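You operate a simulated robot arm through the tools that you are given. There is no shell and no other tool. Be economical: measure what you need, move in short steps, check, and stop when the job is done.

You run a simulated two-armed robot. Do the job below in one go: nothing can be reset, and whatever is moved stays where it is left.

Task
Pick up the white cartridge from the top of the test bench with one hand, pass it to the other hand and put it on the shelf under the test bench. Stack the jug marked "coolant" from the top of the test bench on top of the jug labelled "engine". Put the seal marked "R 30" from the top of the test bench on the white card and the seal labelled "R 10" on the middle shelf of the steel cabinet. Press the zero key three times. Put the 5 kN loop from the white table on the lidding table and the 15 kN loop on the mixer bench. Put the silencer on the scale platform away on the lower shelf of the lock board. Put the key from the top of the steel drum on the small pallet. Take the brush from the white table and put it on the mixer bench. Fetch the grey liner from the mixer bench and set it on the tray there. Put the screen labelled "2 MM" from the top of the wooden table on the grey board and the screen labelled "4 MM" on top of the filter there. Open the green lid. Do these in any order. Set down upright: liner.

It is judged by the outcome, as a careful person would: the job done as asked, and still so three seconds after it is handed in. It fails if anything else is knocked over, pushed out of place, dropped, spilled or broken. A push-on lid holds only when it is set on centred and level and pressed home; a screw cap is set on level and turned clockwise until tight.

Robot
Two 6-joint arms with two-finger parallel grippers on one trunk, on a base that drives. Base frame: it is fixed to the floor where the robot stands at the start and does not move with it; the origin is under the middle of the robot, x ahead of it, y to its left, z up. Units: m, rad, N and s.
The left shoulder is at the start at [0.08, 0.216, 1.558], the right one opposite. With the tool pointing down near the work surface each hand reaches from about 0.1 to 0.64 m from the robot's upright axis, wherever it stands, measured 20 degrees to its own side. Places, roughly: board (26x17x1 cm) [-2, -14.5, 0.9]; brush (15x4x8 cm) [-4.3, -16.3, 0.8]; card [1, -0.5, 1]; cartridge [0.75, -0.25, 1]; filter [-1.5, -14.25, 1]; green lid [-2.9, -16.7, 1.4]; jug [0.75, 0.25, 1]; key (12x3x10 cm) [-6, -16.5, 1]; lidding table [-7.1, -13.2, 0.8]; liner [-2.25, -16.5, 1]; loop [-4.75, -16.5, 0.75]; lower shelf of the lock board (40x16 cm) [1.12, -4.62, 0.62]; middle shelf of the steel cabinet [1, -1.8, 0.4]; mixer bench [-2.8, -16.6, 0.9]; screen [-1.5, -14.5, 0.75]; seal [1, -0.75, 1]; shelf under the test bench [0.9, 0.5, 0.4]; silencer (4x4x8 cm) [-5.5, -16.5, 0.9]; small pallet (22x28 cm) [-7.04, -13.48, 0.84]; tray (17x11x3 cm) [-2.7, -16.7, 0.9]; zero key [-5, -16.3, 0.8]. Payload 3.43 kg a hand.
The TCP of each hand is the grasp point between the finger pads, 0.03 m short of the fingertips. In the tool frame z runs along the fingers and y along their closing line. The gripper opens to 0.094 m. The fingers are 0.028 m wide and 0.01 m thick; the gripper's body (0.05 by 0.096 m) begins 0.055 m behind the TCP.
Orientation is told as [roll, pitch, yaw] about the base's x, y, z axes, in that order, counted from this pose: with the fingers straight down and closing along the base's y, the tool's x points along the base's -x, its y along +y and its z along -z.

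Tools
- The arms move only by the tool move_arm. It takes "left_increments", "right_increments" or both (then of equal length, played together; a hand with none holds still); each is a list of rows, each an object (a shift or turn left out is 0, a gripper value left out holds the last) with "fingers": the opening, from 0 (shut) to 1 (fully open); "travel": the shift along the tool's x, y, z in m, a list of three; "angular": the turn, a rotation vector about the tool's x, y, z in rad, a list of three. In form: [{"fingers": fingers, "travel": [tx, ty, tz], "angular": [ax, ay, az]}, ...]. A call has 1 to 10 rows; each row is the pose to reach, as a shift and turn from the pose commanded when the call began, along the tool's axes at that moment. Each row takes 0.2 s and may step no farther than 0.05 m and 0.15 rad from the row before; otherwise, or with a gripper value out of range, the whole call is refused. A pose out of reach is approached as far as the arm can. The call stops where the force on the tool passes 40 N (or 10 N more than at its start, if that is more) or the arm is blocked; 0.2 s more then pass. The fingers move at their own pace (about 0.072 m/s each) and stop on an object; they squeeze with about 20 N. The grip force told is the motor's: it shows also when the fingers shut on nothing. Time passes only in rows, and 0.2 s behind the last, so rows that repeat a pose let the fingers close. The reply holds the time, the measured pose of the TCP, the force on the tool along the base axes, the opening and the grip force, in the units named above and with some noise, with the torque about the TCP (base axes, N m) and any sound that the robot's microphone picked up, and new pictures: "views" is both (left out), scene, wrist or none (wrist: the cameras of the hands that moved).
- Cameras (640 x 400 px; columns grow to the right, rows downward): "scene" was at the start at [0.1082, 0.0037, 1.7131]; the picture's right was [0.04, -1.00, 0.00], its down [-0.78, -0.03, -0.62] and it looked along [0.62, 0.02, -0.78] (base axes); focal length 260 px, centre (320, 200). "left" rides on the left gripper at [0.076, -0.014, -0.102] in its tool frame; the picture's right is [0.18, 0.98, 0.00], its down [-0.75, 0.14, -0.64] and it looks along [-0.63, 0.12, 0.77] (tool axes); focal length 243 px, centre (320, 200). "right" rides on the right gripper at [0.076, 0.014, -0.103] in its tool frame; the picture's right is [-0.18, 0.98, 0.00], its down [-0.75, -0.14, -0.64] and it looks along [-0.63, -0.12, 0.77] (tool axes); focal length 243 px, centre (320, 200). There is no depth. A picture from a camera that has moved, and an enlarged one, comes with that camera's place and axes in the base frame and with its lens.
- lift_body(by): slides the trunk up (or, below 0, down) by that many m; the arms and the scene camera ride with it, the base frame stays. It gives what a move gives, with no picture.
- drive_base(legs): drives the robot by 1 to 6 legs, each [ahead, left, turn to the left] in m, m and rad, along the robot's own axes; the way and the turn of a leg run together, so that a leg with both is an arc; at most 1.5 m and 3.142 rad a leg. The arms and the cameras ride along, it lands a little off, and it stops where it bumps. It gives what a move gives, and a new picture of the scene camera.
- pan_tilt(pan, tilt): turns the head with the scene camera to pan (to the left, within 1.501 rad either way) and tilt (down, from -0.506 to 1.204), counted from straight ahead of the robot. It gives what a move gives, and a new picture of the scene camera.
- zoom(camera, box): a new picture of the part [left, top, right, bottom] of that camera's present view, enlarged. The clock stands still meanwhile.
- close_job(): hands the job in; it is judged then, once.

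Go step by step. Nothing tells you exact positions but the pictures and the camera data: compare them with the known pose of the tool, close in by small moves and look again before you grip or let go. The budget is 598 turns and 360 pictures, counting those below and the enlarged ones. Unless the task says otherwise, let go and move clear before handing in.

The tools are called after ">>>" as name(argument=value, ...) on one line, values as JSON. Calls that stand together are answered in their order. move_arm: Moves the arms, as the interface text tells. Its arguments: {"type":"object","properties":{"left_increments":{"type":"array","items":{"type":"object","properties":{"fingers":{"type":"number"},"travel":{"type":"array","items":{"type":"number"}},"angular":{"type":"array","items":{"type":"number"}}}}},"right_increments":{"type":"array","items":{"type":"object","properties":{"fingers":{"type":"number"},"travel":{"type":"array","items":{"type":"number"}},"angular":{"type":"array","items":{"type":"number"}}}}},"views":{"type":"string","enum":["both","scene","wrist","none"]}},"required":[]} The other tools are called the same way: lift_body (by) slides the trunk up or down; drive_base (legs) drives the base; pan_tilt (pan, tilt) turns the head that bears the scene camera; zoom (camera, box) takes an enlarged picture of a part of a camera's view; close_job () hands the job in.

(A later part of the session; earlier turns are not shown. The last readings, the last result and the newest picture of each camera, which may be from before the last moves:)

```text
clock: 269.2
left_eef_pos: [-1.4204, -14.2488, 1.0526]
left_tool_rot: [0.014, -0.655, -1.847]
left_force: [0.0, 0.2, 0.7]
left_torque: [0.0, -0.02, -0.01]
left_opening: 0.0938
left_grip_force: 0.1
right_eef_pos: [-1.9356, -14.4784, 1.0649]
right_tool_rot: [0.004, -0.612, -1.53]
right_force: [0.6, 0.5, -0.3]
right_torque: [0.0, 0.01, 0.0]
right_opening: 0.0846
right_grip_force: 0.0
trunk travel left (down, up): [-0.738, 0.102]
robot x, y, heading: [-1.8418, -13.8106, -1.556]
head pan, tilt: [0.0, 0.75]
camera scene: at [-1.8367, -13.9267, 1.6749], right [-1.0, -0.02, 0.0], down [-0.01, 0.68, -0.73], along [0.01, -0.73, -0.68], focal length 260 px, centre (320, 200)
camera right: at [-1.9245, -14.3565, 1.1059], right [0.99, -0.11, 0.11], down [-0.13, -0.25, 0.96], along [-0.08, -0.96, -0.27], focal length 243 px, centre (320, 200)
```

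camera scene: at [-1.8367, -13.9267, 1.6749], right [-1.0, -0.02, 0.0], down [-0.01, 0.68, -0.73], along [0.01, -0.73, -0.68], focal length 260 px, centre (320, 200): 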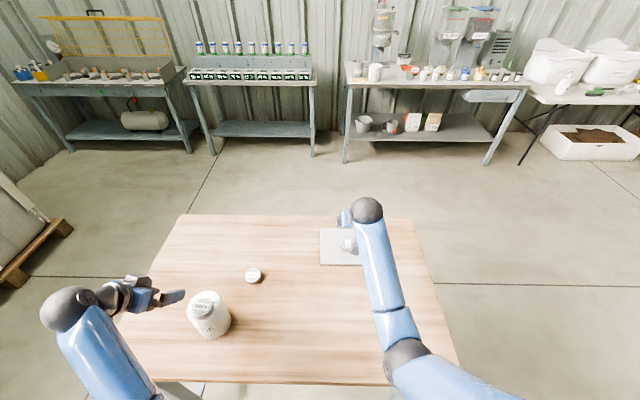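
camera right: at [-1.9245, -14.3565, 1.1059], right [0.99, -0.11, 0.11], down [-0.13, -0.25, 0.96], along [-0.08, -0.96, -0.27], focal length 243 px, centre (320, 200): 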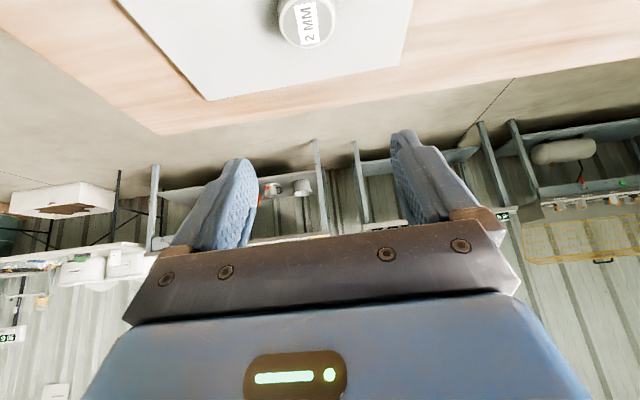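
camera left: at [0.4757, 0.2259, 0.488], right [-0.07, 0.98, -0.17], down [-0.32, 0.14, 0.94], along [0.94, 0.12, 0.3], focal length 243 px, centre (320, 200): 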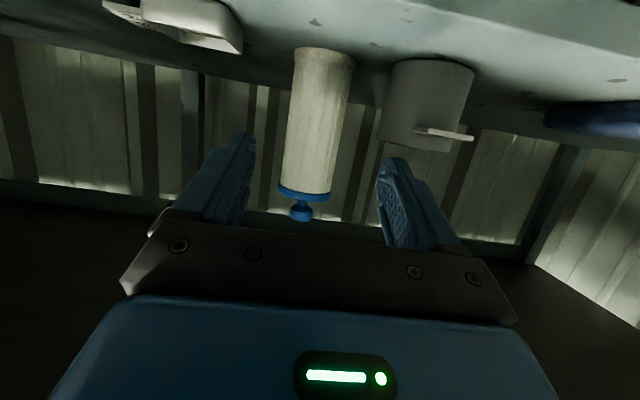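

Both screens placed. Now back off, go round the right side of the wooden table toward the mixer bench.

>>> drive_base(legs=[[-0.35, 0, 0], [0, -1.15, -0.015]])

>>> pan_tilt(pan=0, tilt=0.35)

```text
clock: 276.9
left_eef_pos: [-2.5844, -13.9121, 1.0528]
left_tool_rot: [0.012, -0.652, -1.888]
left_force: [-0.3, -0.6, -0.1]
left_torque: [0.03, -0.01, -0.01]
left_opening: 0.0939
left_grip_force: 0.1
right_eef_pos: [-3.1083, -14.121, 1.0647]
right_tool_rot: [0.003, -0.612, -1.573]
right_force: [-0.1, -0.1, 0.0]
right_torque: [0.0, 0.03, 0.0]
right_opening: 0.0848
right_grip_force: 0.0
trunk travel left (down, up): [-0.738, 0.102]
robot x, y, heading: [-2.9873, -13.4608, -1.597]
head pan, tilt: [0.0, 0.75]
camera scene: at [-2.9867, -13.5733, 1.6749], right [-1.0, 0.02, 0.0], down [0.01, 0.68, -0.73], along [-0.02, -0.73, -0.68], focal length 260 px, centre (320, 200)
```

scene: 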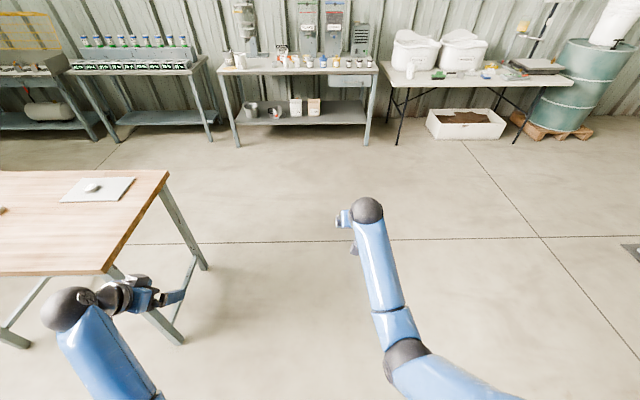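

```text
clock: 277.8
left_eef_pos: [-2.5852, -13.9125, 1.0527]
left_tool_rot: [0.013, -0.65, -1.888]
left_force: [-0.2, -1.1, 0.5]
left_torque: [0.0, -0.01, 0.02]
left_opening: 0.0941
left_grip_force: 0.0
right_eef_pos: [-3.1097, -14.1201, 1.064]
right_tool_rot: [0.003, -0.612, -1.573]
right_force: [-1.1, 0.6, 0.5]
right_torque: [0.01, 0.03, 0.02]
right_opening: 0.0845
right_grip_force: 0.1
trunk travel left (down, up): [-0.738, 0.102]
robot x, y, heading: [-2.9907, -13.461, -1.593]
head pan, tilt: [0.0, 0.351]
camera scene: at [-2.9885, -13.5835, 1.7105], right [-1.0, 0.02, 0.0], down [0.01, 0.34, -0.94], along [-0.02, -0.94, -0.34], focal length 260 px, centre (320, 200)
```

scene: 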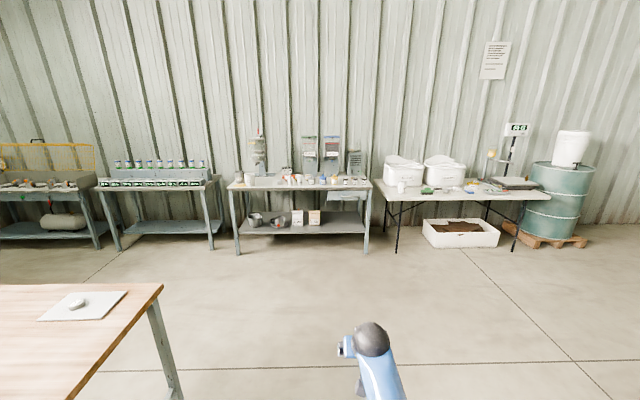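

The bench with two hoppers (green- and blue-lidded) is the mixer bench; white table with scale to the right. Drive ahead 2 m.

>>> drive_base(legs=[[1.0, 0, 0.02], [1.0, 0.15, 0]])

>>> pan_tilt(pan=0, tilt=0.6)

```text
clock: 287.8
left_eef_pos: [-2.4313, -15.895, 1.0532]
left_tool_rot: [0.014, -0.653, -1.868]
left_force: [1.0, 0.6, 0.7]
left_torque: [-0.03, -0.02, 0.01]
left_opening: 0.094
left_grip_force: 0.0
right_eef_pos: [-2.9518, -16.1154, 1.0641]
right_tool_rot: [0.004, -0.612, -1.552]
right_force: [-0.7, 0.8, -0.2]
right_torque: [0.01, -0.02, 0.01]
right_opening: 0.0846
right_grip_force: 0.1
trunk travel left (down, up): [-0.738, 0.102]
robot x, y, heading: [-2.8421, -15.4565, -1.573]
head pan, tilt: [0.0, 0.351]
camera scene: at [-2.8415, -15.575, 1.7107], right [-1.0, 0.0, 0.0], down [0.0, 0.34, -0.94], along [0.0, -0.94, -0.34], focal length 260 px, centre (320, 200)
```

scene: 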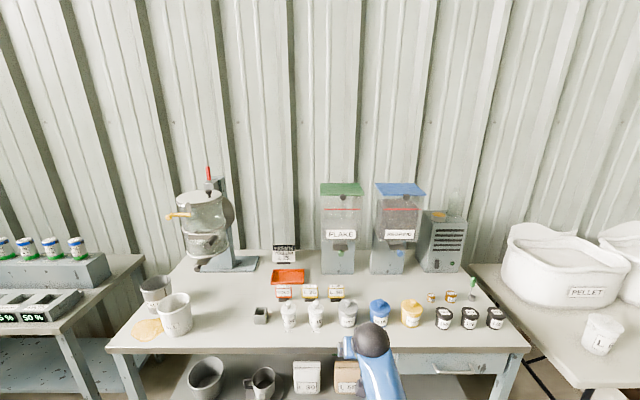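

```text
clock: 288.6
left_eef_pos: [-2.4318, -15.896, 1.0535]
left_tool_rot: [0.014, -0.651, -1.868]
left_force: [0.2, -0.4, 0.1]
left_torque: [0.0, 0.0, -0.02]
left_opening: 0.0943
left_grip_force: 0.0
right_eef_pos: [-2.9511, -16.1165, 1.0643]
right_tool_rot: [0.004, -0.614, -1.551]
right_force: [0.5, 0.3, -0.5]
right_torque: [0.01, 0.0, 0.03]
right_opening: 0.0844
right_grip_force: 0.0
trunk travel left (down, up): [-0.738, 0.102]
robot x, y, heading: [-2.8434, -15.4515, -1.573]
head pan, tilt: [0.0, 0.6]
camera scene: at [-2.8413, -15.5718, 1.6878], right [-1.0, 0.0, 0.0], down [0.0, 0.56, -0.83], along [0.0, -0.83, -0.56], focal length 260 px, centre (320, 200)
```

scene: 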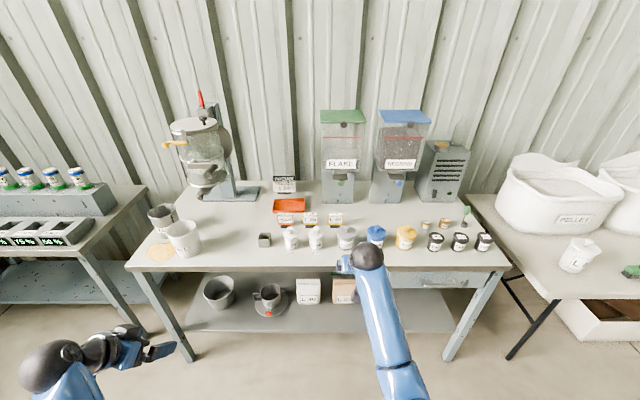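

>>> zoom(camera="scene", box=[120, 170, 320, 295])

>>> zoom(camera="scene", box=[260, 80, 500, 230])

```text
3.20 times, centred on (220, 232) of scene
camera zoom: at [-2.8413, -15.5718, 1.6878], right [-1.0, 0.0, 0.0], down [0.0, 0.56, -0.83], along [0.0, -0.83, -0.56], focal length 832 px, centre (640, 96)
```

zoom: 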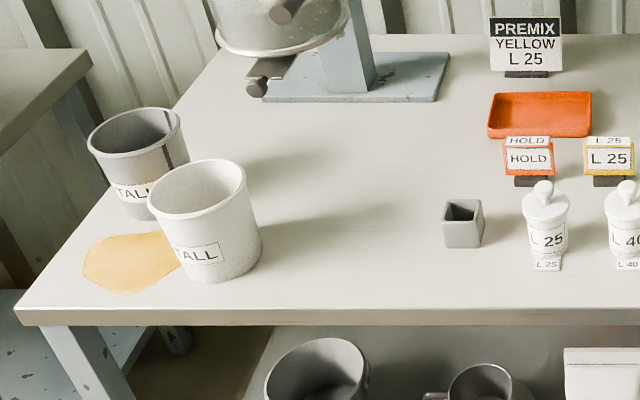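

```text
2.67 times, centred on (380, 155) of scene
camera zoom: at [-2.8413, -15.5718, 1.6878], right [-1.0, 0.0, 0.0], down [0.0, 0.56, -0.83], along [0.0, -0.83, -0.56], focal length 694 px, centre (160, 320)
```

zoom: 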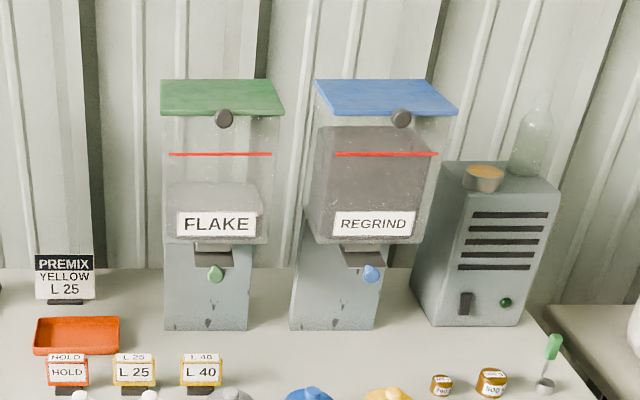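

Grey liner ("TALL", back) ≈(-2.17,-16.46), rim ≈1.02; orange tray ≈(-2.68,-16.64). I raise the trunk and put the left hand tool-down.

>>> lift_body(by=0.1)

>>> move_arm(left_increments=[{"travel": [0, 0, 0], "angular": [0, 0.1, -0.05]}, {"travel": [0, 0, 0], "angular": [0, 0.2, -0.1]}, {"travel": [0, 0, 0], "angular": [0, 0.3, -0.15]}, {"travel": [0, 0, 0], "angular": [0, 0.4, -0.2]}, {"travel": [0, 0, 0], "angular": [0, 0.52, -0.2]}, {"travel": [0, 0, 0], "angular": [0, 0.65, -0.2]}], views="none")

```text
clock: 289.9
left_eef_pos: [-2.4321, -15.8959, 1.1529]
left_tool_rot: [0.013, -0.651, -1.868]
left_force: [0.3, -0.2, -0.4]
left_torque: [-0.03, -0.02, -0.01]
left_opening: 0.0944
left_grip_force: 0.1
right_eef_pos: [-2.9507, -16.1152, 1.1647]
right_tool_rot: [0.004, -0.612, -1.551]
right_force: [0.3, 0.0, 0.6]
right_torque: [-0.01, -0.04, -0.02]
right_opening: 0.0844
right_grip_force: 0.1
trunk travel left (down, up): [-0.838, 0.002]
robot x, y, heading: [-2.8434, -15.4546, -1.574]
head pan, tilt: [0.0, 0.6]
```

```text
clock: 291.3
left_eef_pos: [-2.415, -15.9266, 1.0589]
left_tool_rot: [-0.049, 0.003, -1.672]
left_force: [0.0, -0.9, -1.1]
left_torque: [0.03, 0.0, 0.01]
left_opening: 0.0941
left_grip_force: 0.0
left hand out of reach, approached as far as the arm can: row 3, 4, 5, 6
right_eef_pos: [-2.9509, -16.117, 1.1636]
right_tool_rot: [0.002, -0.611, -1.551]
right_force: [-0.2, 0.1, 0.0]
right_torque: [0.01, 0.0, 0.0]
right_opening: 0.0845
right_grip_force: 0.0
trunk travel left (down, up): [-0.838, 0.002]
robot x, y, heading: [-2.8407, -15.4548, -1.577]
head pan, tilt: [0.0, 0.6]
```

>>> drive_base(legs=[[0, 0.22, 0], [0.28, 0, 0]])

>>> zoom(camera="left", box=[0, 0, 640, 400])

```text
clock: 294.5
left_eef_pos: [-2.2026, -16.1992, 1.0607]
left_tool_rot: [-0.049, -0.002, -1.674]
left_force: [-0.1, 0.1, 0.0]
left_torque: [0.0, 0.01, 0.0]
left_opening: 0.0941
left_grip_force: 0.1
right_eef_pos: [-2.7363, -16.3885, 1.1666]
right_tool_rot: [0.003, -0.617, -1.553]
right_force: [0.4, 0.0, 1.1]
right_torque: [0.02, 0.02, -0.03]
right_opening: 0.0845
right_grip_force: 0.0
trunk travel left (down, up): [-0.838, 0.002]
robot x, y, heading: [-2.6295, -15.7278, -1.574]
head pan, tilt: [0.0, 0.6]
camera scene: at [-2.6265, -15.8421, 1.7883], right [-1.0, 0.0, 0.0], down [0.0, 0.56, -0.83], along [0.0, -0.83, -0.56], focal length 260 px, centre (320, 200)
```

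scene: 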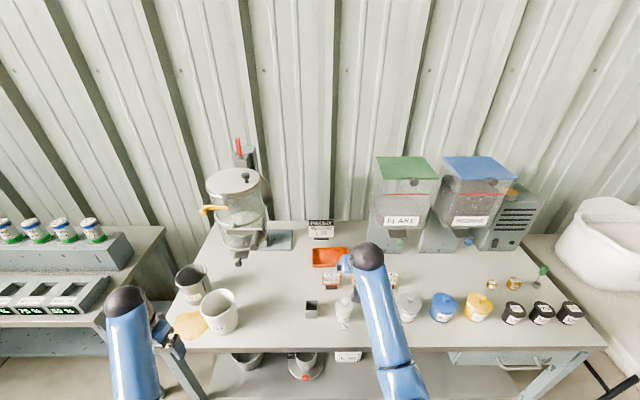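

```text
1.00 times, centred on (320, 200) of left (not enlarged: the box is as wide or as high as the picture)
camera zoom: at [-2.203, -16.1231, 1.1646], right [1.0, 0.08, -0.05], down [0.09, -0.77, 0.64], along [0.01, -0.64, -0.77], focal length 243 px, centre (320, 200)
```

zoom: 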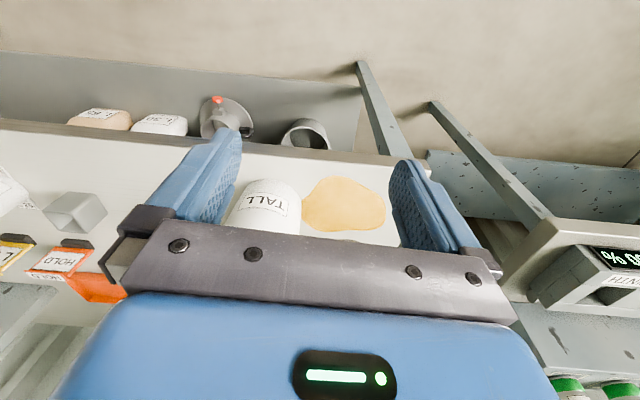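

>>> zoom(camera="scene", box=[140, 235, 300, 335])

>>> zoom(camera="scene", box=[280, 210, 440, 310])

```text
4.00 times, centred on (220, 285) of scene
camera zoom: at [-2.6265, -15.8421, 1.7883], right [-1.0, 0.0, 0.0], down [0.0, 0.56, -0.83], along [0.0, -0.83, -0.56], focal length 1041 px, centre (720, -140)
```

zoom: 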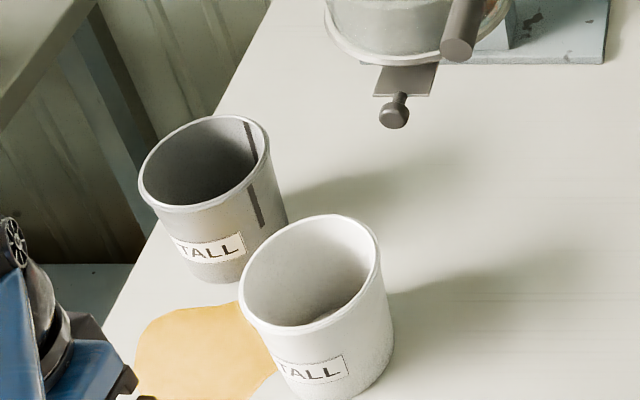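

```text
4.00 times, centred on (360, 260) of scene
camera zoom: at [-2.6265, -15.8421, 1.7883], right [-1.0, 0.0, 0.0], down [0.0, 0.56, -0.83], along [0.0, -0.83, -0.56], focal length 1041 px, centre (160, -40)
```

zoom: 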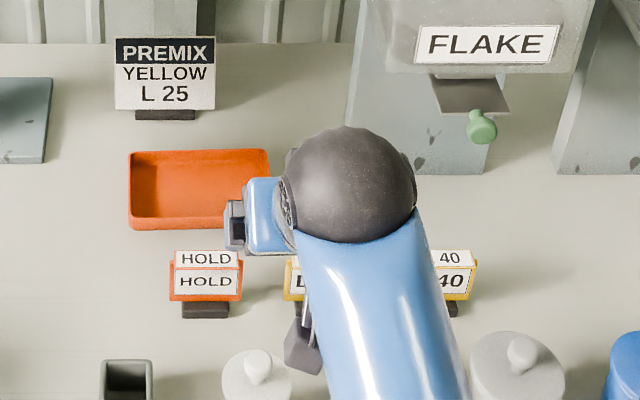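

Grey liner rim centre ≈(-2.137,-16.497,0.985), Ø≈0.123; the mixer vessel hangs at x≈-2.35, so I grip the liner's far (+x) wall. First move the right hand away.

>>> move_arm(right_increments=[{"travel": [0.03, -0.03, -0.015]}, {"travel": [0.06, -0.06, -0.03]}, {"travel": [0.09, -0.1, -0.045]}, {"travel": [0.12, -0.14, -0.06]}, {"travel": [0.14, -0.18, -0.08]}], left_increments=[{"travel": [0, 0, 0], "angular": [0.02, 0, -0.04]}, {"travel": [0, 0, 0], "angular": [0.049, 0, -0.1]}, {"travel": [0, 0, 0], "angular": [0.049, 0, -0.1]}, {"travel": [0, 0, 0], "angular": [0.049, 0, -0.1]}, {"travel": [0, 0, 0], "angular": [0.049, 0, -0.1]}], views="none")

>>> drive_base(legs=[[0, 0.22, 0]])

```text
refused: row 3 steps farther than a row can; nothing moved
```

```text
clock: 296.2
left_eef_pos: [-1.9945, -16.2078, 1.0602]
left_tool_rot: [-0.045, 0.002, -1.684]
left_force: [-0.2, 0.7, 1.4]
left_torque: [-0.01, -0.04, 0.01]
left_opening: 0.0939
left_grip_force: 0.0
right_eef_pos: [-2.5316, -16.3922, 1.1634]
right_tool_rot: [0.008, -0.612, -1.566]
right_force: [0.2, -0.3, 0.5]
right_torque: [-0.01, 0.0, 0.02]
right_opening: 0.0848
right_grip_force: 0.0
trunk travel left (down, up): [-0.838, 0.002]
robot x, y, heading: [-2.4134, -15.7331, -1.586]
head pan, tilt: [0.0, 0.6]
camera scene: at [-2.4182, -15.8499, 1.7877], right [-1.0, 0.01, 0.0], down [0.01, 0.57, -0.82], along [-0.01, -0.82, -0.57], focal length 260 px, centre (320, 200)
```

scene: 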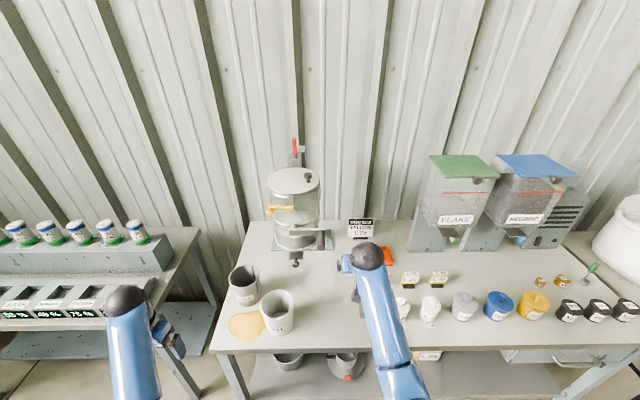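

>>> move_arm(right_increments=[{"travel": [0.025, -0.03, -0.015]}, {"travel": [0.05, -0.06, -0.03]}, {"travel": [0.075, -0.09, -0.045]}, {"travel": [0.1, -0.12, -0.06]}, {"travel": [0.12, -0.15, -0.07]}, {"travel": [0.14, -0.18, -0.08]}], left_increments=[{"travel": [0, 0, 0], "angular": [0.02, 0, -0.04]}, {"travel": [0, 0, 0], "angular": [0.045, 0, -0.1]}, {"travel": [0, 0, 0], "angular": [0.045, 0, -0.1]}, {"travel": [0, 0, 0], "angular": [0.045, 0, -0.1]}, {"travel": [0, 0, 0], "angular": [0.045, 0, -0.1]}, {"travel": [0, 0, 0], "angular": [0.045, 0, -0.1]}], views="none")

```text
clock: 297.6
left_eef_pos: [-1.9898, -16.2089, 1.0568]
left_tool_rot: [-0.093, 0.006, -1.585]
left_force: [0.0, 0.0, 0.1]
left_torque: [0.01, 0.01, -0.03]
left_opening: 0.0936
left_grip_force: 0.0
left hand out of reach, approached as far as the arm can: row 2, 3, 4, 5, 6
right_eef_pos: [-2.709, -16.233, 1.1509]
right_tool_rot: [0.005, -0.611, -1.565]
right_force: [-0.1, -0.3, 0.5]
right_torque: [-0.01, -0.01, 0.0]
right_opening: 0.0847
right_grip_force: 0.0
trunk travel left (down, up): [-0.838, 0.002]
robot x, y, heading: [-2.4139, -15.7326, -1.583]
head pan, tilt: [0.0, 0.6]
```

>>> move_arm(left_increments=[{"travel": [0, -0.03, 0], "angular": [-0.04, 0, 0]}, {"travel": [0, -0.06, 0], "angular": [-0.093, 0, 0]}, {"travel": [0, -0.09, 0], "angular": [-0.093, 0, 0]}], views="none")

>>> drive_base(legs=[[0.2, 0, 0.01]])

>>> zoom(camera="left", box=[0, 0, 640, 400])

```text
clock: 298.4
left_eef_pos: [-2.0778, -16.2125, 1.055]
left_tool_rot: [0.0, 0.005, -1.583]
left_force: [0.1, 0.4, -0.1]
left_torque: [-0.02, -0.01, 0.02]
left_opening: 0.0939
left_grip_force: 0.0
left hand out of reach, approached as far as the arm can: row 3
right_eef_pos: [-2.7086, -16.2332, 1.1499]
right_tool_rot: [0.004, -0.613, -1.564]
right_force: [-0.6, -0.2, 0.4]
right_torque: [0.0, 0.01, -0.01]
right_opening: 0.0848
right_grip_force: 0.0
trunk travel left (down, up): [-0.838, 0.002]
robot x, y, heading: [-2.4117, -15.7344, -1.583]
head pan, tilt: [0.0, 0.6]
```

```text
clock: 300.0
left_eef_pos: [-2.073, -16.4096, 1.0567]
left_tool_rot: [0.0, 0.002, -1.573]
left_force: [0.0, 0.2, 0.5]
left_torque: [-0.05, 0.0, 0.01]
left_opening: 0.0939
left_grip_force: 0.1
right_eef_pos: [-2.7024, -16.4366, 1.1543]
right_tool_rot: [0.002, -0.616, -1.552]
right_force: [-0.2, 0.6, 0.7]
right_torque: [0.0, 0.01, 0.0]
right_opening: 0.0846
right_grip_force: 0.1
trunk travel left (down, up): [-0.838, 0.002]
robot x, y, heading: [-2.4141, -15.9396, -1.569]
head pan, tilt: [0.0, 0.6]
camera scene: at [-2.4115, -16.0461, 1.7884], right [-1.0, 0.0, 0.0], down [0.0, 0.56, -0.83], along [0.0, -0.83, -0.56], focal length 260 px, centre (320, 200)
```

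scene: 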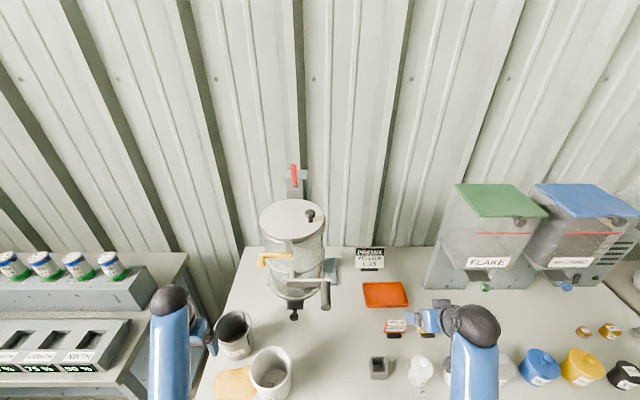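

```text
1.00 times, centred on (320, 200) of left (not enlarged: the box is as wide or as high as the picture)
camera zoom: at [-2.087, -16.3338, 1.1598], right [0.98, 0.18, 0.0], down [0.14, -0.76, 0.64], along [0.12, -0.63, -0.77], focal length 243 px, centre (320, 200)
```

zoom: 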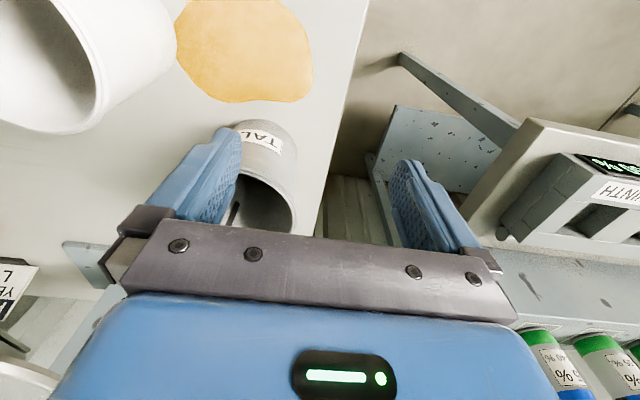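

Wall at (-2.081,-16.494). Move over it, still high.

>>> move_arm(left_increments=[{"travel": [-0.04, -0.006, 0]}, {"travel": [-0.082, -0.01, 0]}, {"travel": [-0.082, -0.01, 0]}], views="wrist")

```text
clock: 300.8
left_eef_pos: [-2.0844, -16.497, 1.0543]
left_tool_rot: [0.0, 0.005, -1.572]
left_force: [0.4, 0.5, -0.3]
left_torque: [0.0, 0.03, -0.02]
left_opening: 0.0942
left_grip_force: 0.1
right_eef_pos: [-2.7037, -16.4405, 1.1505]
right_tool_rot: [0.0, -0.612, -1.552]
right_force: [-0.4, -0.3, 0.1]
right_torque: [0.02, -0.01, -0.02]
right_opening: 0.0846
right_grip_force: 0.0
trunk travel left (down, up): [-0.838, 0.002]
robot x, y, heading: [-2.4142, -15.9326, -1.574]
head pan, tilt: [0.0, 0.6]
camera left: at [-2.0978, -16.4221, 1.1572], right [0.98, 0.18, 0.0], down [0.14, -0.76, 0.64], along [0.12, -0.63, -0.77], focal length 243 px, centre (320, 200)
```

left: 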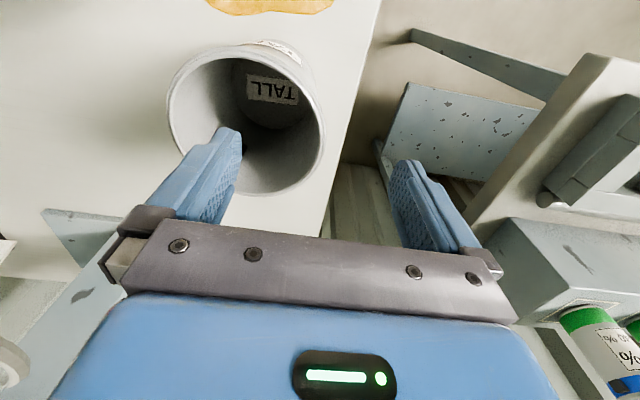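

Inner finger is over the cup's inside. Descend 8 cm.

>>> move_arm(left_increments=[{"travel": [0, 0.003, 0.03]}, {"travel": [0, 0.003, 0.06]}, {"travel": [0, 0.003, 0.082]}], views="wrist")

```text
clock: 301.6
left_eef_pos: [-2.0823, -16.4964, 0.9732]
left_tool_rot: [0.0, 0.004, -1.573]
left_force: [-1.1, 0.4, -0.7]
left_torque: [0.04, 0.0, 0.03]
left_opening: 0.0943
left_grip_force: 0.0
right_eef_pos: [-2.7029, -16.4403, 1.1499]
right_tool_rot: [0.003, -0.613, -1.552]
right_force: [-0.3, -0.2, -1.0]
right_torque: [0.02, -0.04, -0.02]
right_opening: 0.0846
right_grip_force: 0.0
trunk travel left (down, up): [-0.838, 0.002]
robot x, y, heading: [-2.4145, -15.9368, -1.572]
head pan, tilt: [0.0, 0.6]
camera left: at [-2.0964, -16.4216, 1.0761], right [0.98, 0.18, 0.0], down [0.14, -0.76, 0.64], along [0.12, -0.63, -0.77], focal length 243 px, centre (320, 200)
```

left: 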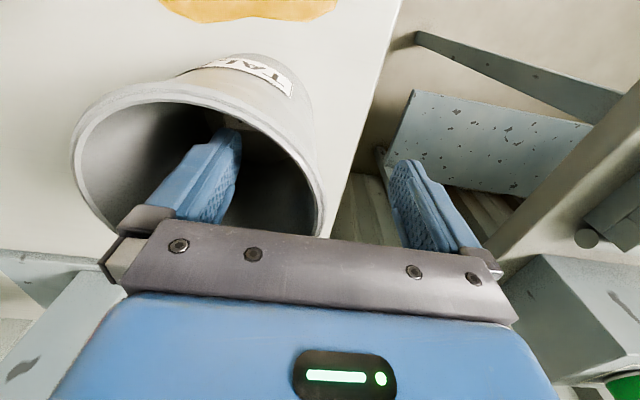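

Wall is centred between the fingers. Close.

>>> move_arm(left_increments=[{"fingers": 0.6}, {"fingers": 0.3}, {"fingers": 0.0}, {"fingers": 0.0}, {"fingers": 0.0}], views="wrist")

```text
clock: 302.8
left_eef_pos: [-2.0838, -16.4967, 0.9749]
left_tool_rot: [0.0, 0.004, -1.573]
left_force: [-1.9, -1.8, 8.9]
left_torque: [-0.29, 1.02, 0.13]
left_opening: 0.0084
left_grip_force: 19.6
right_eef_pos: [-2.7043, -16.4403, 1.1485]
right_tool_rot: [0.004, -0.613, -1.553]
right_force: [-0.3, 0.0, 0.1]
right_torque: [-0.02, -0.03, -0.02]
right_opening: 0.0849
right_grip_force: 0.0
trunk travel left (down, up): [-0.838, 0.002]
robot x, y, heading: [-2.4169, -15.934, -1.574]
head pan, tilt: [0.0, 0.6]
camera left: at [-2.0972, -16.4217, 1.0775], right [0.98, 0.18, 0.0], down [0.14, -0.76, 0.64], along [0.12, -0.63, -0.77], focal length 243 px, centre (320, 200)
```

left: 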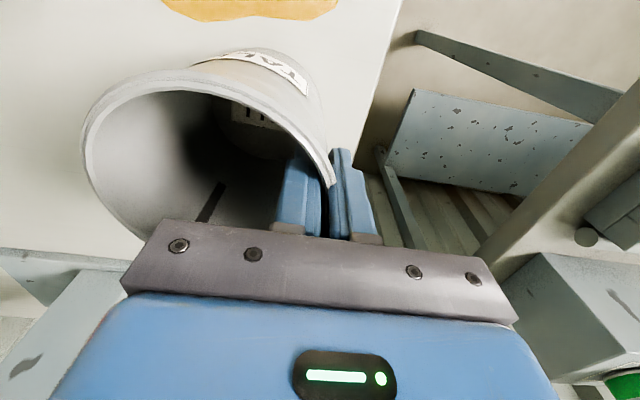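

Gripped (wall 8 mm). Lift slowly.

>>> move_arm(left_increments=[{"travel": [0, 0, -0.008]}, {"travel": [0, 0, -0.02]}, {"travel": [0, 0, -0.04]}, {"travel": [0, 0, -0.06]}, {"travel": [0, 0, -0.08]}, {"travel": [0, 0, -0.1]}, {"travel": [0, 0, -0.12]}], views="both")

```text
clock: 304.4
left_eef_pos: [-2.08, -16.4969, 1.0924]
left_tool_rot: [0.0, 0.006, -1.571]
left_force: [0.2, 0.1, -0.4]
left_torque: [0.02, -0.03, 0.0]
left_opening: 0.0068
left_grip_force: 19.6
right_eef_pos: [-2.703, -16.4406, 1.1499]
right_tool_rot: [0.004, -0.612, -1.551]
right_force: [1.0, 0.1, -0.6]
right_torque: [0.02, 0.01, -0.03]
right_opening: 0.0844
right_grip_force: 0.1
trunk travel left (down, up): [-0.838, 0.002]
robot x, y, heading: [-2.4116, -15.9337, -1.571]
head pan, tilt: [0.0, 0.6]
camera scene: at [-2.4118, -16.053, 1.7878], right [-1.0, 0.0, 0.0], down [0.0, 0.57, -0.82], along [0.0, -0.82, -0.57], focal length 260 px, centre (320, 200)
camera left: at [-2.0935, -16.4214, 1.1954], right [0.98, 0.18, 0.0], down [0.14, -0.76, 0.64], along [0.12, -0.63, -0.77], focal length 243 px, centre (320, 200)
```

scene: 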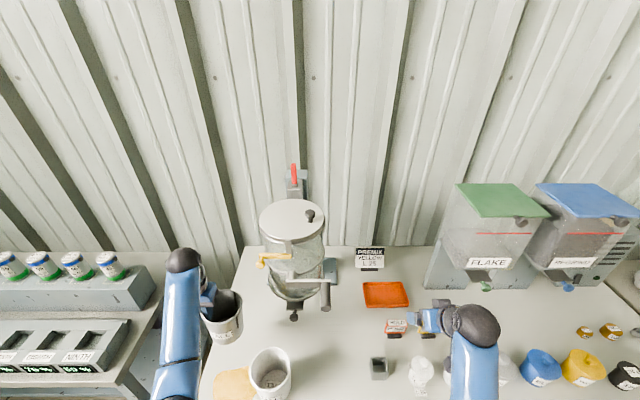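
left: 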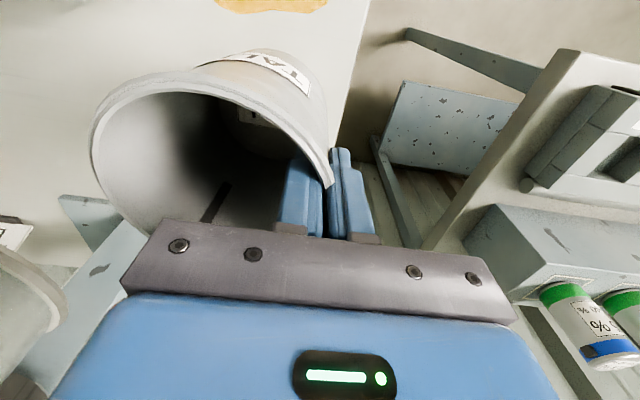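

Lifted. Retract the right hand a bit first so it clears the hoppers later.

>>> move_arm(right_increments=[{"travel": [0.03, 0, -0.02]}, {"travel": [0.06, 0, -0.04]}, {"travel": [0.09, 0, -0.063]}, {"travel": [0.123, 0, -0.086]}], views="none")

>>> drive_base(legs=[[-0.3, 0, 0], [0, -0.55, 0]])

```text
clock: 305.4
left_eef_pos: [-2.0792, -16.4946, 1.0932]
left_tool_rot: [0.0, 0.003, -1.574]
left_force: [-0.1, 0.3, -0.1]
left_torque: [0.0, -0.07, -0.02]
left_opening: 0.0068
left_grip_force: 20.0
right_eef_pos: [-2.709, -16.2972, 1.1428]
right_tool_rot: [0.002, -0.613, -1.553]
right_force: [0.0, 1.5, 0.3]
right_torque: [0.01, 0.02, -0.04]
right_opening: 0.0846
right_grip_force: 0.0
right hand out of reach, approached as far as the arm can: row 4
trunk travel left (down, up): [-0.838, 0.002]
robot x, y, heading: [-2.4137, -15.9351, -1.575]
head pan, tilt: [0.0, 0.6]
```

```text
clock: 310.2
left_eef_pos: [-2.6184, -16.193, 1.092]
left_tool_rot: [-0.001, 0.002, -1.588]
left_force: [0.8, 0.5, -1.5]
left_torque: [0.04, -0.03, -0.06]
left_opening: 0.0065
left_grip_force: 19.7
right_eef_pos: [-3.245, -15.9852, 1.143]
right_tool_rot: [0.0, -0.61, -1.565]
right_force: [-0.5, -0.4, -0.1]
right_torque: [0.03, 0.0, -0.01]
right_opening: 0.0847
right_grip_force: 0.0
trunk travel left (down, up): [-0.838, 0.002]
robot x, y, heading: [-2.9428, -15.6275, -1.587]
head pan, tilt: [0.0, 0.6]
camera scene: at [-2.9424, -15.7432, 1.7878], right [-1.0, 0.02, 0.0], down [0.01, 0.57, -0.82], along [-0.02, -0.82, -0.57], focal length 260 px, centre (320, 200)
```

scene: 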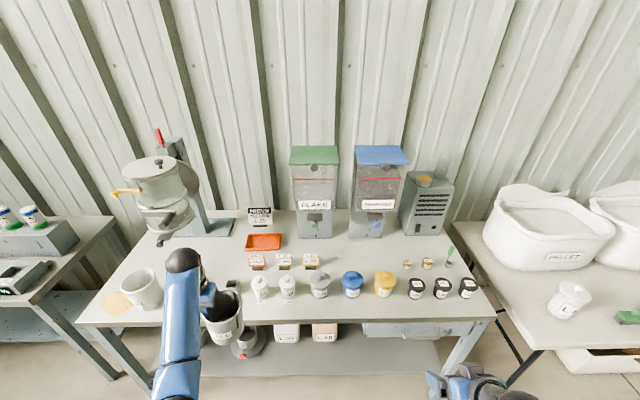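

Tray centre ≈(-2.676,-16.70). Bring the left hand more in front of the robot (for reach) and re-centre the base.

>>> move_arm(left_increments=[{"travel": [0, -0.03, 0]}, {"travel": [0, -0.06, 0]}, {"travel": [0, -0.09, 0]}, {"travel": [0, -0.12, 0]}, {"travel": [0, -0.15, 0]}, {"travel": [0, -0.175, 0]}], views="none")

>>> drive_base(legs=[[0, 0.17, 0.016], [0.3, 0, 0]])

>>> zoom(camera="left", box=[0, 0, 640, 400])

```text
clock: 311.6
left_eef_pos: [-2.7976, -16.1899, 1.0869]
left_tool_rot: [0.0, 0.0, -1.589]
left_force: [0.8, 0.8, -0.5]
left_torque: [0.02, -0.05, -0.02]
left_opening: 0.0067
left_grip_force: 19.8
left hand out of reach, approached as far as the arm can: row 2, 3, 4, 5, 6
right_eef_pos: [-3.2468, -15.9857, 1.1433]
right_tool_rot: [0.003, -0.612, -1.566]
right_force: [0.6, 0.0, -0.7]
right_torque: [0.03, 0.04, -0.02]
right_opening: 0.0848
right_grip_force: 0.0
trunk travel left (down, up): [-0.838, 0.002]
robot x, y, heading: [-2.9452, -15.6233, -1.586]
head pan, tilt: [0.0, 0.6]
```

```text
clock: 314.6
left_eef_pos: [-2.6214, -16.4821, 1.0892]
left_tool_rot: [0.001, -0.002, -1.576]
left_force: [0.8, 0.6, -1.0]
left_torque: [-0.01, -0.02, -0.03]
left_opening: 0.0067
left_grip_force: 19.9
right_eef_pos: [-3.0737, -16.2807, 1.1438]
right_tool_rot: [0.004, -0.615, -1.554]
right_force: [0.4, -0.5, 0.2]
right_torque: [0.0, 0.0, 0.05]
right_opening: 0.0845
right_grip_force: 0.1
trunk travel left (down, up): [-0.838, 0.002]
robot x, y, heading: [-2.7729, -15.9236, -1.575]
head pan, tilt: [0.0, 0.6]
camera scene: at [-2.7748, -16.0339, 1.7882], right [-1.0, 0.01, 0.0], down [0.0, 0.56, -0.83], along [0.0, -0.83, -0.56], focal length 260 px, centre (320, 200)
```

scene: 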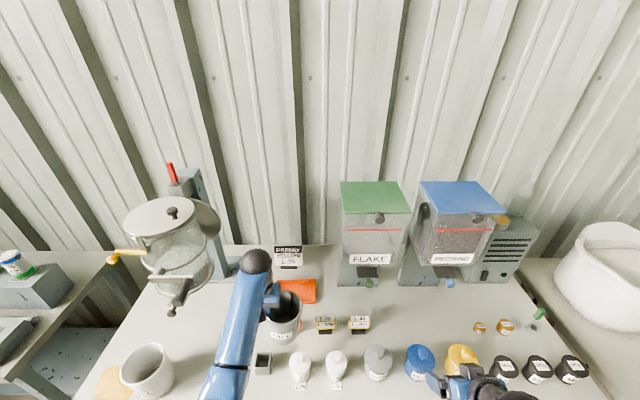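

```text
1.00 times, centred on (320, 200) of left (not enlarged: the box is as wide or as high as the picture)
camera zoom: at [-2.635, -16.4061, 1.1914], right [0.98, 0.18, 0.0], down [0.14, -0.75, 0.64], along [0.11, -0.63, -0.77], focal length 243 px, centre (320, 200)
```

zoom: 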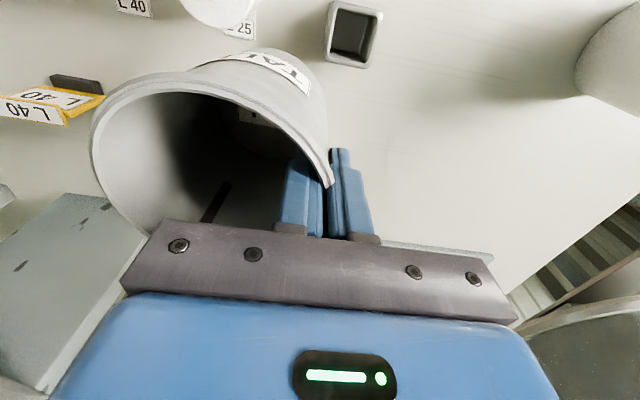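

Drive another 0.16 ahead.

>>> drive_base(legs=[[0.16, 0, 0]])

>>> zoom(camera="scene", box=[200, 230, 360, 330])

```text
clock: 316.1
left_eef_pos: [-2.6245, -16.6465, 1.09]
left_tool_rot: [0.0, -0.003, -1.58]
left_force: [0.1, 0.2, 0.2]
left_torque: [-0.03, -0.05, -0.01]
left_opening: 0.0067
left_grip_force: 19.8
right_eef_pos: [-3.0751, -16.4438, 1.1455]
right_tool_rot: [0.002, -0.614, -1.559]
right_force: [0.3, 0.7, -0.1]
right_torque: [0.01, 0.02, 0.05]
right_opening: 0.0844
right_grip_force: 0.1
trunk travel left (down, up): [-0.838, 0.002]
robot x, y, heading: [-2.7786, -16.0857, -1.579]
head pan, tilt: [0.0, 0.6]
camera scene: at [-2.7768, -16.1982, 1.7883], right [-1.0, 0.01, 0.0], down [0.01, 0.56, -0.83], along [-0.01, -0.83, -0.56], focal length 260 px, centre (320, 200)
```

scene: 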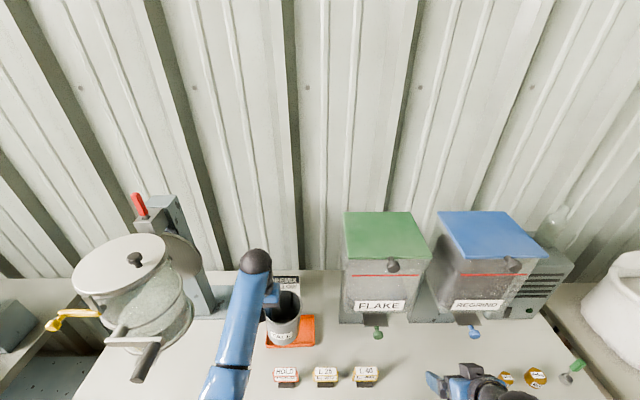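

```text
4.00 times, centred on (280, 280) of scene
camera zoom: at [-2.7768, -16.1982, 1.7883], right [-1.0, 0.01, 0.0], down [0.01, 0.56, -0.83], along [-0.01, -0.83, -0.56], focal length 1041 px, centre (480, -120)
```

zoom: 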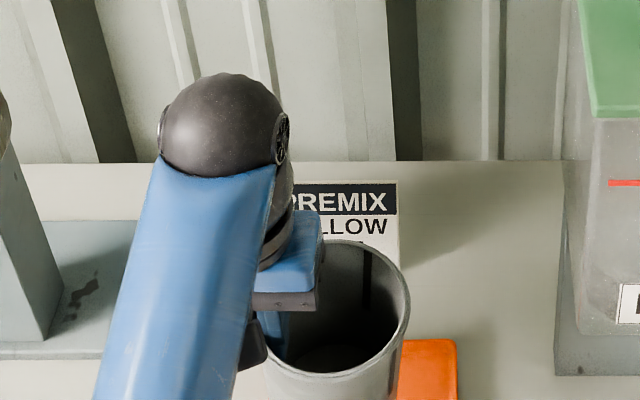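

Shift to the tray centre and lower partway.

>>> move_arm(left_increments=[{"travel": [-0.025, -0.005, 0]}, {"travel": [-0.047, -0.01, 0]}, {"travel": [-0.047, -0.01, 0.03]}, {"travel": [-0.047, -0.01, 0.06]}], views="none")

>>> zoom(camera="scene", box=[200, 250, 360, 350])

```text
clock: 317.1
left_eef_pos: [-2.6361, -16.6994, 1.0277]
left_tool_rot: [0.0, 0.004, -1.58]
left_force: [-0.9, -0.3, -0.3]
left_torque: [0.01, -0.01, -0.01]
left_opening: 0.0067
left_grip_force: 20.1
right_eef_pos: [-3.0754, -16.4492, 1.1428]
right_tool_rot: [0.004, -0.612, -1.559]
right_force: [0.1, 0.2, 0.5]
right_torque: [0.03, 0.0, -0.02]
right_opening: 0.0845
right_grip_force: 0.1
trunk travel left (down, up): [-0.838, 0.002]
robot x, y, heading: [-2.7776, -16.0853, -1.579]
head pan, tilt: [0.0, 0.6]
```

```text
4.00 times, centred on (280, 300) of scene
camera zoom: at [-2.7766, -16.2055, 1.7877], right [-1.0, 0.01, 0.0], down [0.0, 0.57, -0.82], along [-0.01, -0.82, -0.57], focal length 1041 px, centre (480, -200)
```

zoom: 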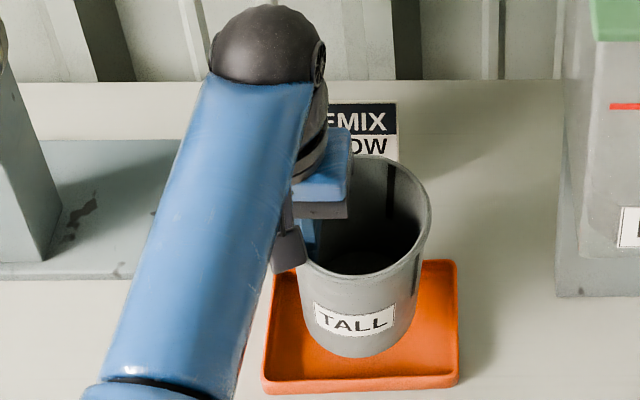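

Aligned. Lower to contact.

>>> move_arm(left_increments=[{"travel": [0, 0, 0.015]}, {"travel": [0, 0, 0.025]}, {"travel": [0, 0, 0.032]}, {"travel": [0, 0, 0.038]}, {"travel": [0, 0, 0.044]}, {"travel": [0, 0, 0.05]}], views="none")

>>> zoom(camera="scene", box=[200, 250, 360, 350])

```text
clock: 318.5
left_eef_pos: [-2.6353, -16.6961, 0.9799]
left_tool_rot: [-0.002, -0.005, -1.579]
left_force: [3.0, -1.8, 10.0]
left_torque: [-0.38, 0.61, 0.12]
left_opening: 0.0068
left_grip_force: 20.2
right_eef_pos: [-3.075, -16.4463, 1.1453]
right_tool_rot: [0.001, -0.612, -1.559]
right_force: [-0.3, -0.1, 0.3]
right_torque: [0.0, -0.01, -0.01]
right_opening: 0.0847
right_grip_force: 0.1
trunk travel left (down, up): [-0.838, 0.002]
robot x, y, heading: [-2.7786, -16.0849, -1.583]
head pan, tilt: [0.0, 0.6]
```

```text
4.00 times, centred on (280, 300) of scene
camera zoom: at [-2.7758, -16.2009, 1.7882], right [-1.0, 0.01, 0.0], down [0.0, 0.56, -0.83], along [-0.01, -0.83, -0.56], focal length 1041 px, centre (480, -200)
```

zoom: 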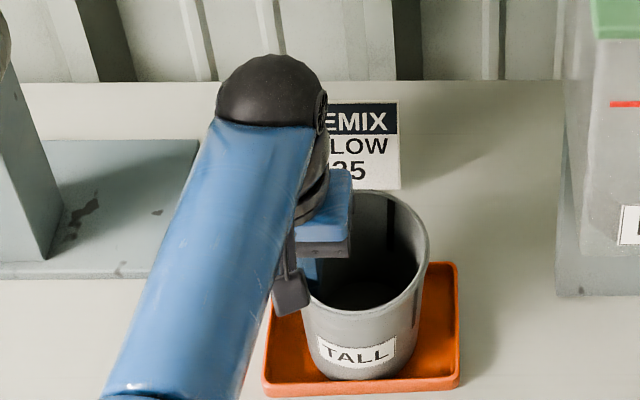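

In the tray with 10 N contact. Open slowly.

>>> move_arm(left_increments=[{"fingers": 0.15}, {"fingers": 0.3}, {"fingers": 0.3}], views="wrist")

>>> zoom(camera="scene", box=[200, 250, 360, 350])

```text
clock: 319.3
left_eef_pos: [-2.6336, -16.6961, 0.9781]
left_tool_rot: [0.0, 0.001, -1.579]
left_force: [0.2, -0.3, 0.1]
left_torque: [-0.01, 0.0, 0.01]
left_opening: 0.0283
left_grip_force: 0.1
right_eef_pos: [-3.0761, -16.448, 1.1444]
right_tool_rot: [0.004, -0.61, -1.558]
right_force: [0.4, 0.7, 0.2]
right_torque: [-0.03, 0.01, 0.03]
right_opening: 0.0847
right_grip_force: 0.1
trunk travel left (down, up): [-0.838, 0.002]
robot x, y, heading: [-2.7783, -16.0892, -1.581]
head pan, tilt: [0.0, 0.6]
camera left: at [-2.6481, -16.6207, 1.0805], right [0.98, 0.18, 0.0], down [0.13, -0.76, 0.64], along [0.11, -0.63, -0.77], focal length 243 px, centre (320, 200)
```

left: 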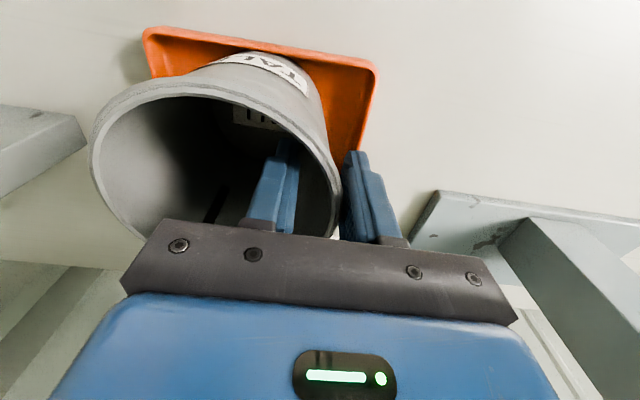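

```text
4.00 times, centred on (280, 300) of scene
camera zoom: at [-2.7767, -16.2034, 1.7878], right [-1.0, 0.01, 0.0], down [0.0, 0.56, -0.83], along [-0.01, -0.83, -0.56], focal length 1041 px, centre (480, -200)
```

zoom: 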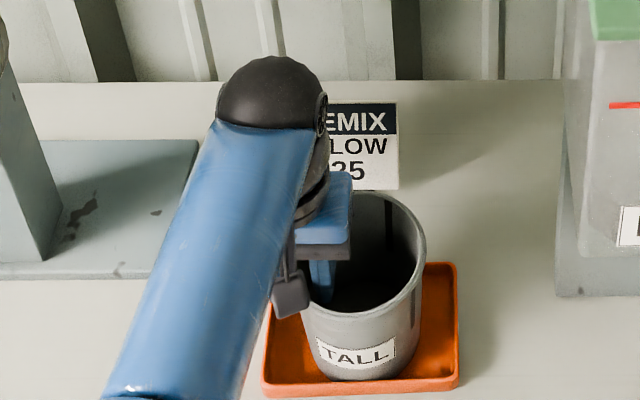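

Stable. Re-centre on the wall, rise clear.

>>> move_arm(left_increments=[{"travel": [0, 0.005, 0], "fingers": 0.4}, {"travel": [0, 0.005, -0.02]}, {"travel": [0, 0.005, -0.05]}, {"travel": [0, 0.005, -0.08]}, {"travel": [0, 0.005, -0.11]}], views="wrist")

```text
clock: 320.5
left_eef_pos: [-2.6299, -16.6961, 1.0844]
left_tool_rot: [0.001, 0.001, -1.58]
left_force: [0.9, -0.1, 0.2]
left_torque: [0.0, 0.0, -0.01]
left_opening: 0.0376
left_grip_force: 0.1
right_eef_pos: [-3.0768, -16.4478, 1.1439]
right_tool_rot: [0.003, -0.61, -1.558]
right_force: [0.1, -0.1, 0.2]
right_torque: [0.0, 0.02, 0.02]
right_opening: 0.0841
right_grip_force: 0.1
trunk travel left (down, up): [-0.838, 0.002]
robot x, y, heading: [-2.7783, -16.085, -1.577]
head pan, tilt: [0.0, 0.6]
camera left: at [-2.6438, -16.6202, 1.1884], right [0.98, 0.18, 0.0], down [0.13, -0.76, 0.64], along [0.11, -0.63, -0.77], focal length 243 px, centre (320, 200)
```

left: 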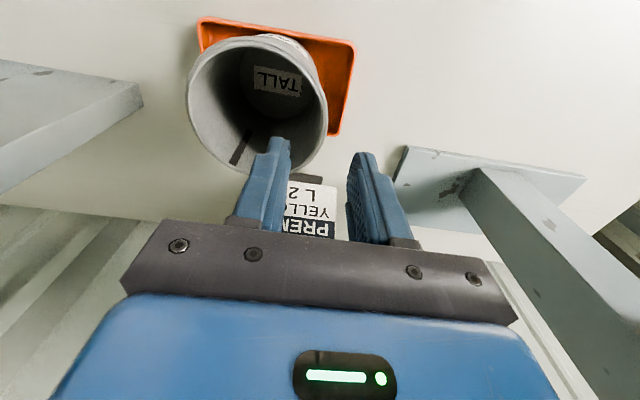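

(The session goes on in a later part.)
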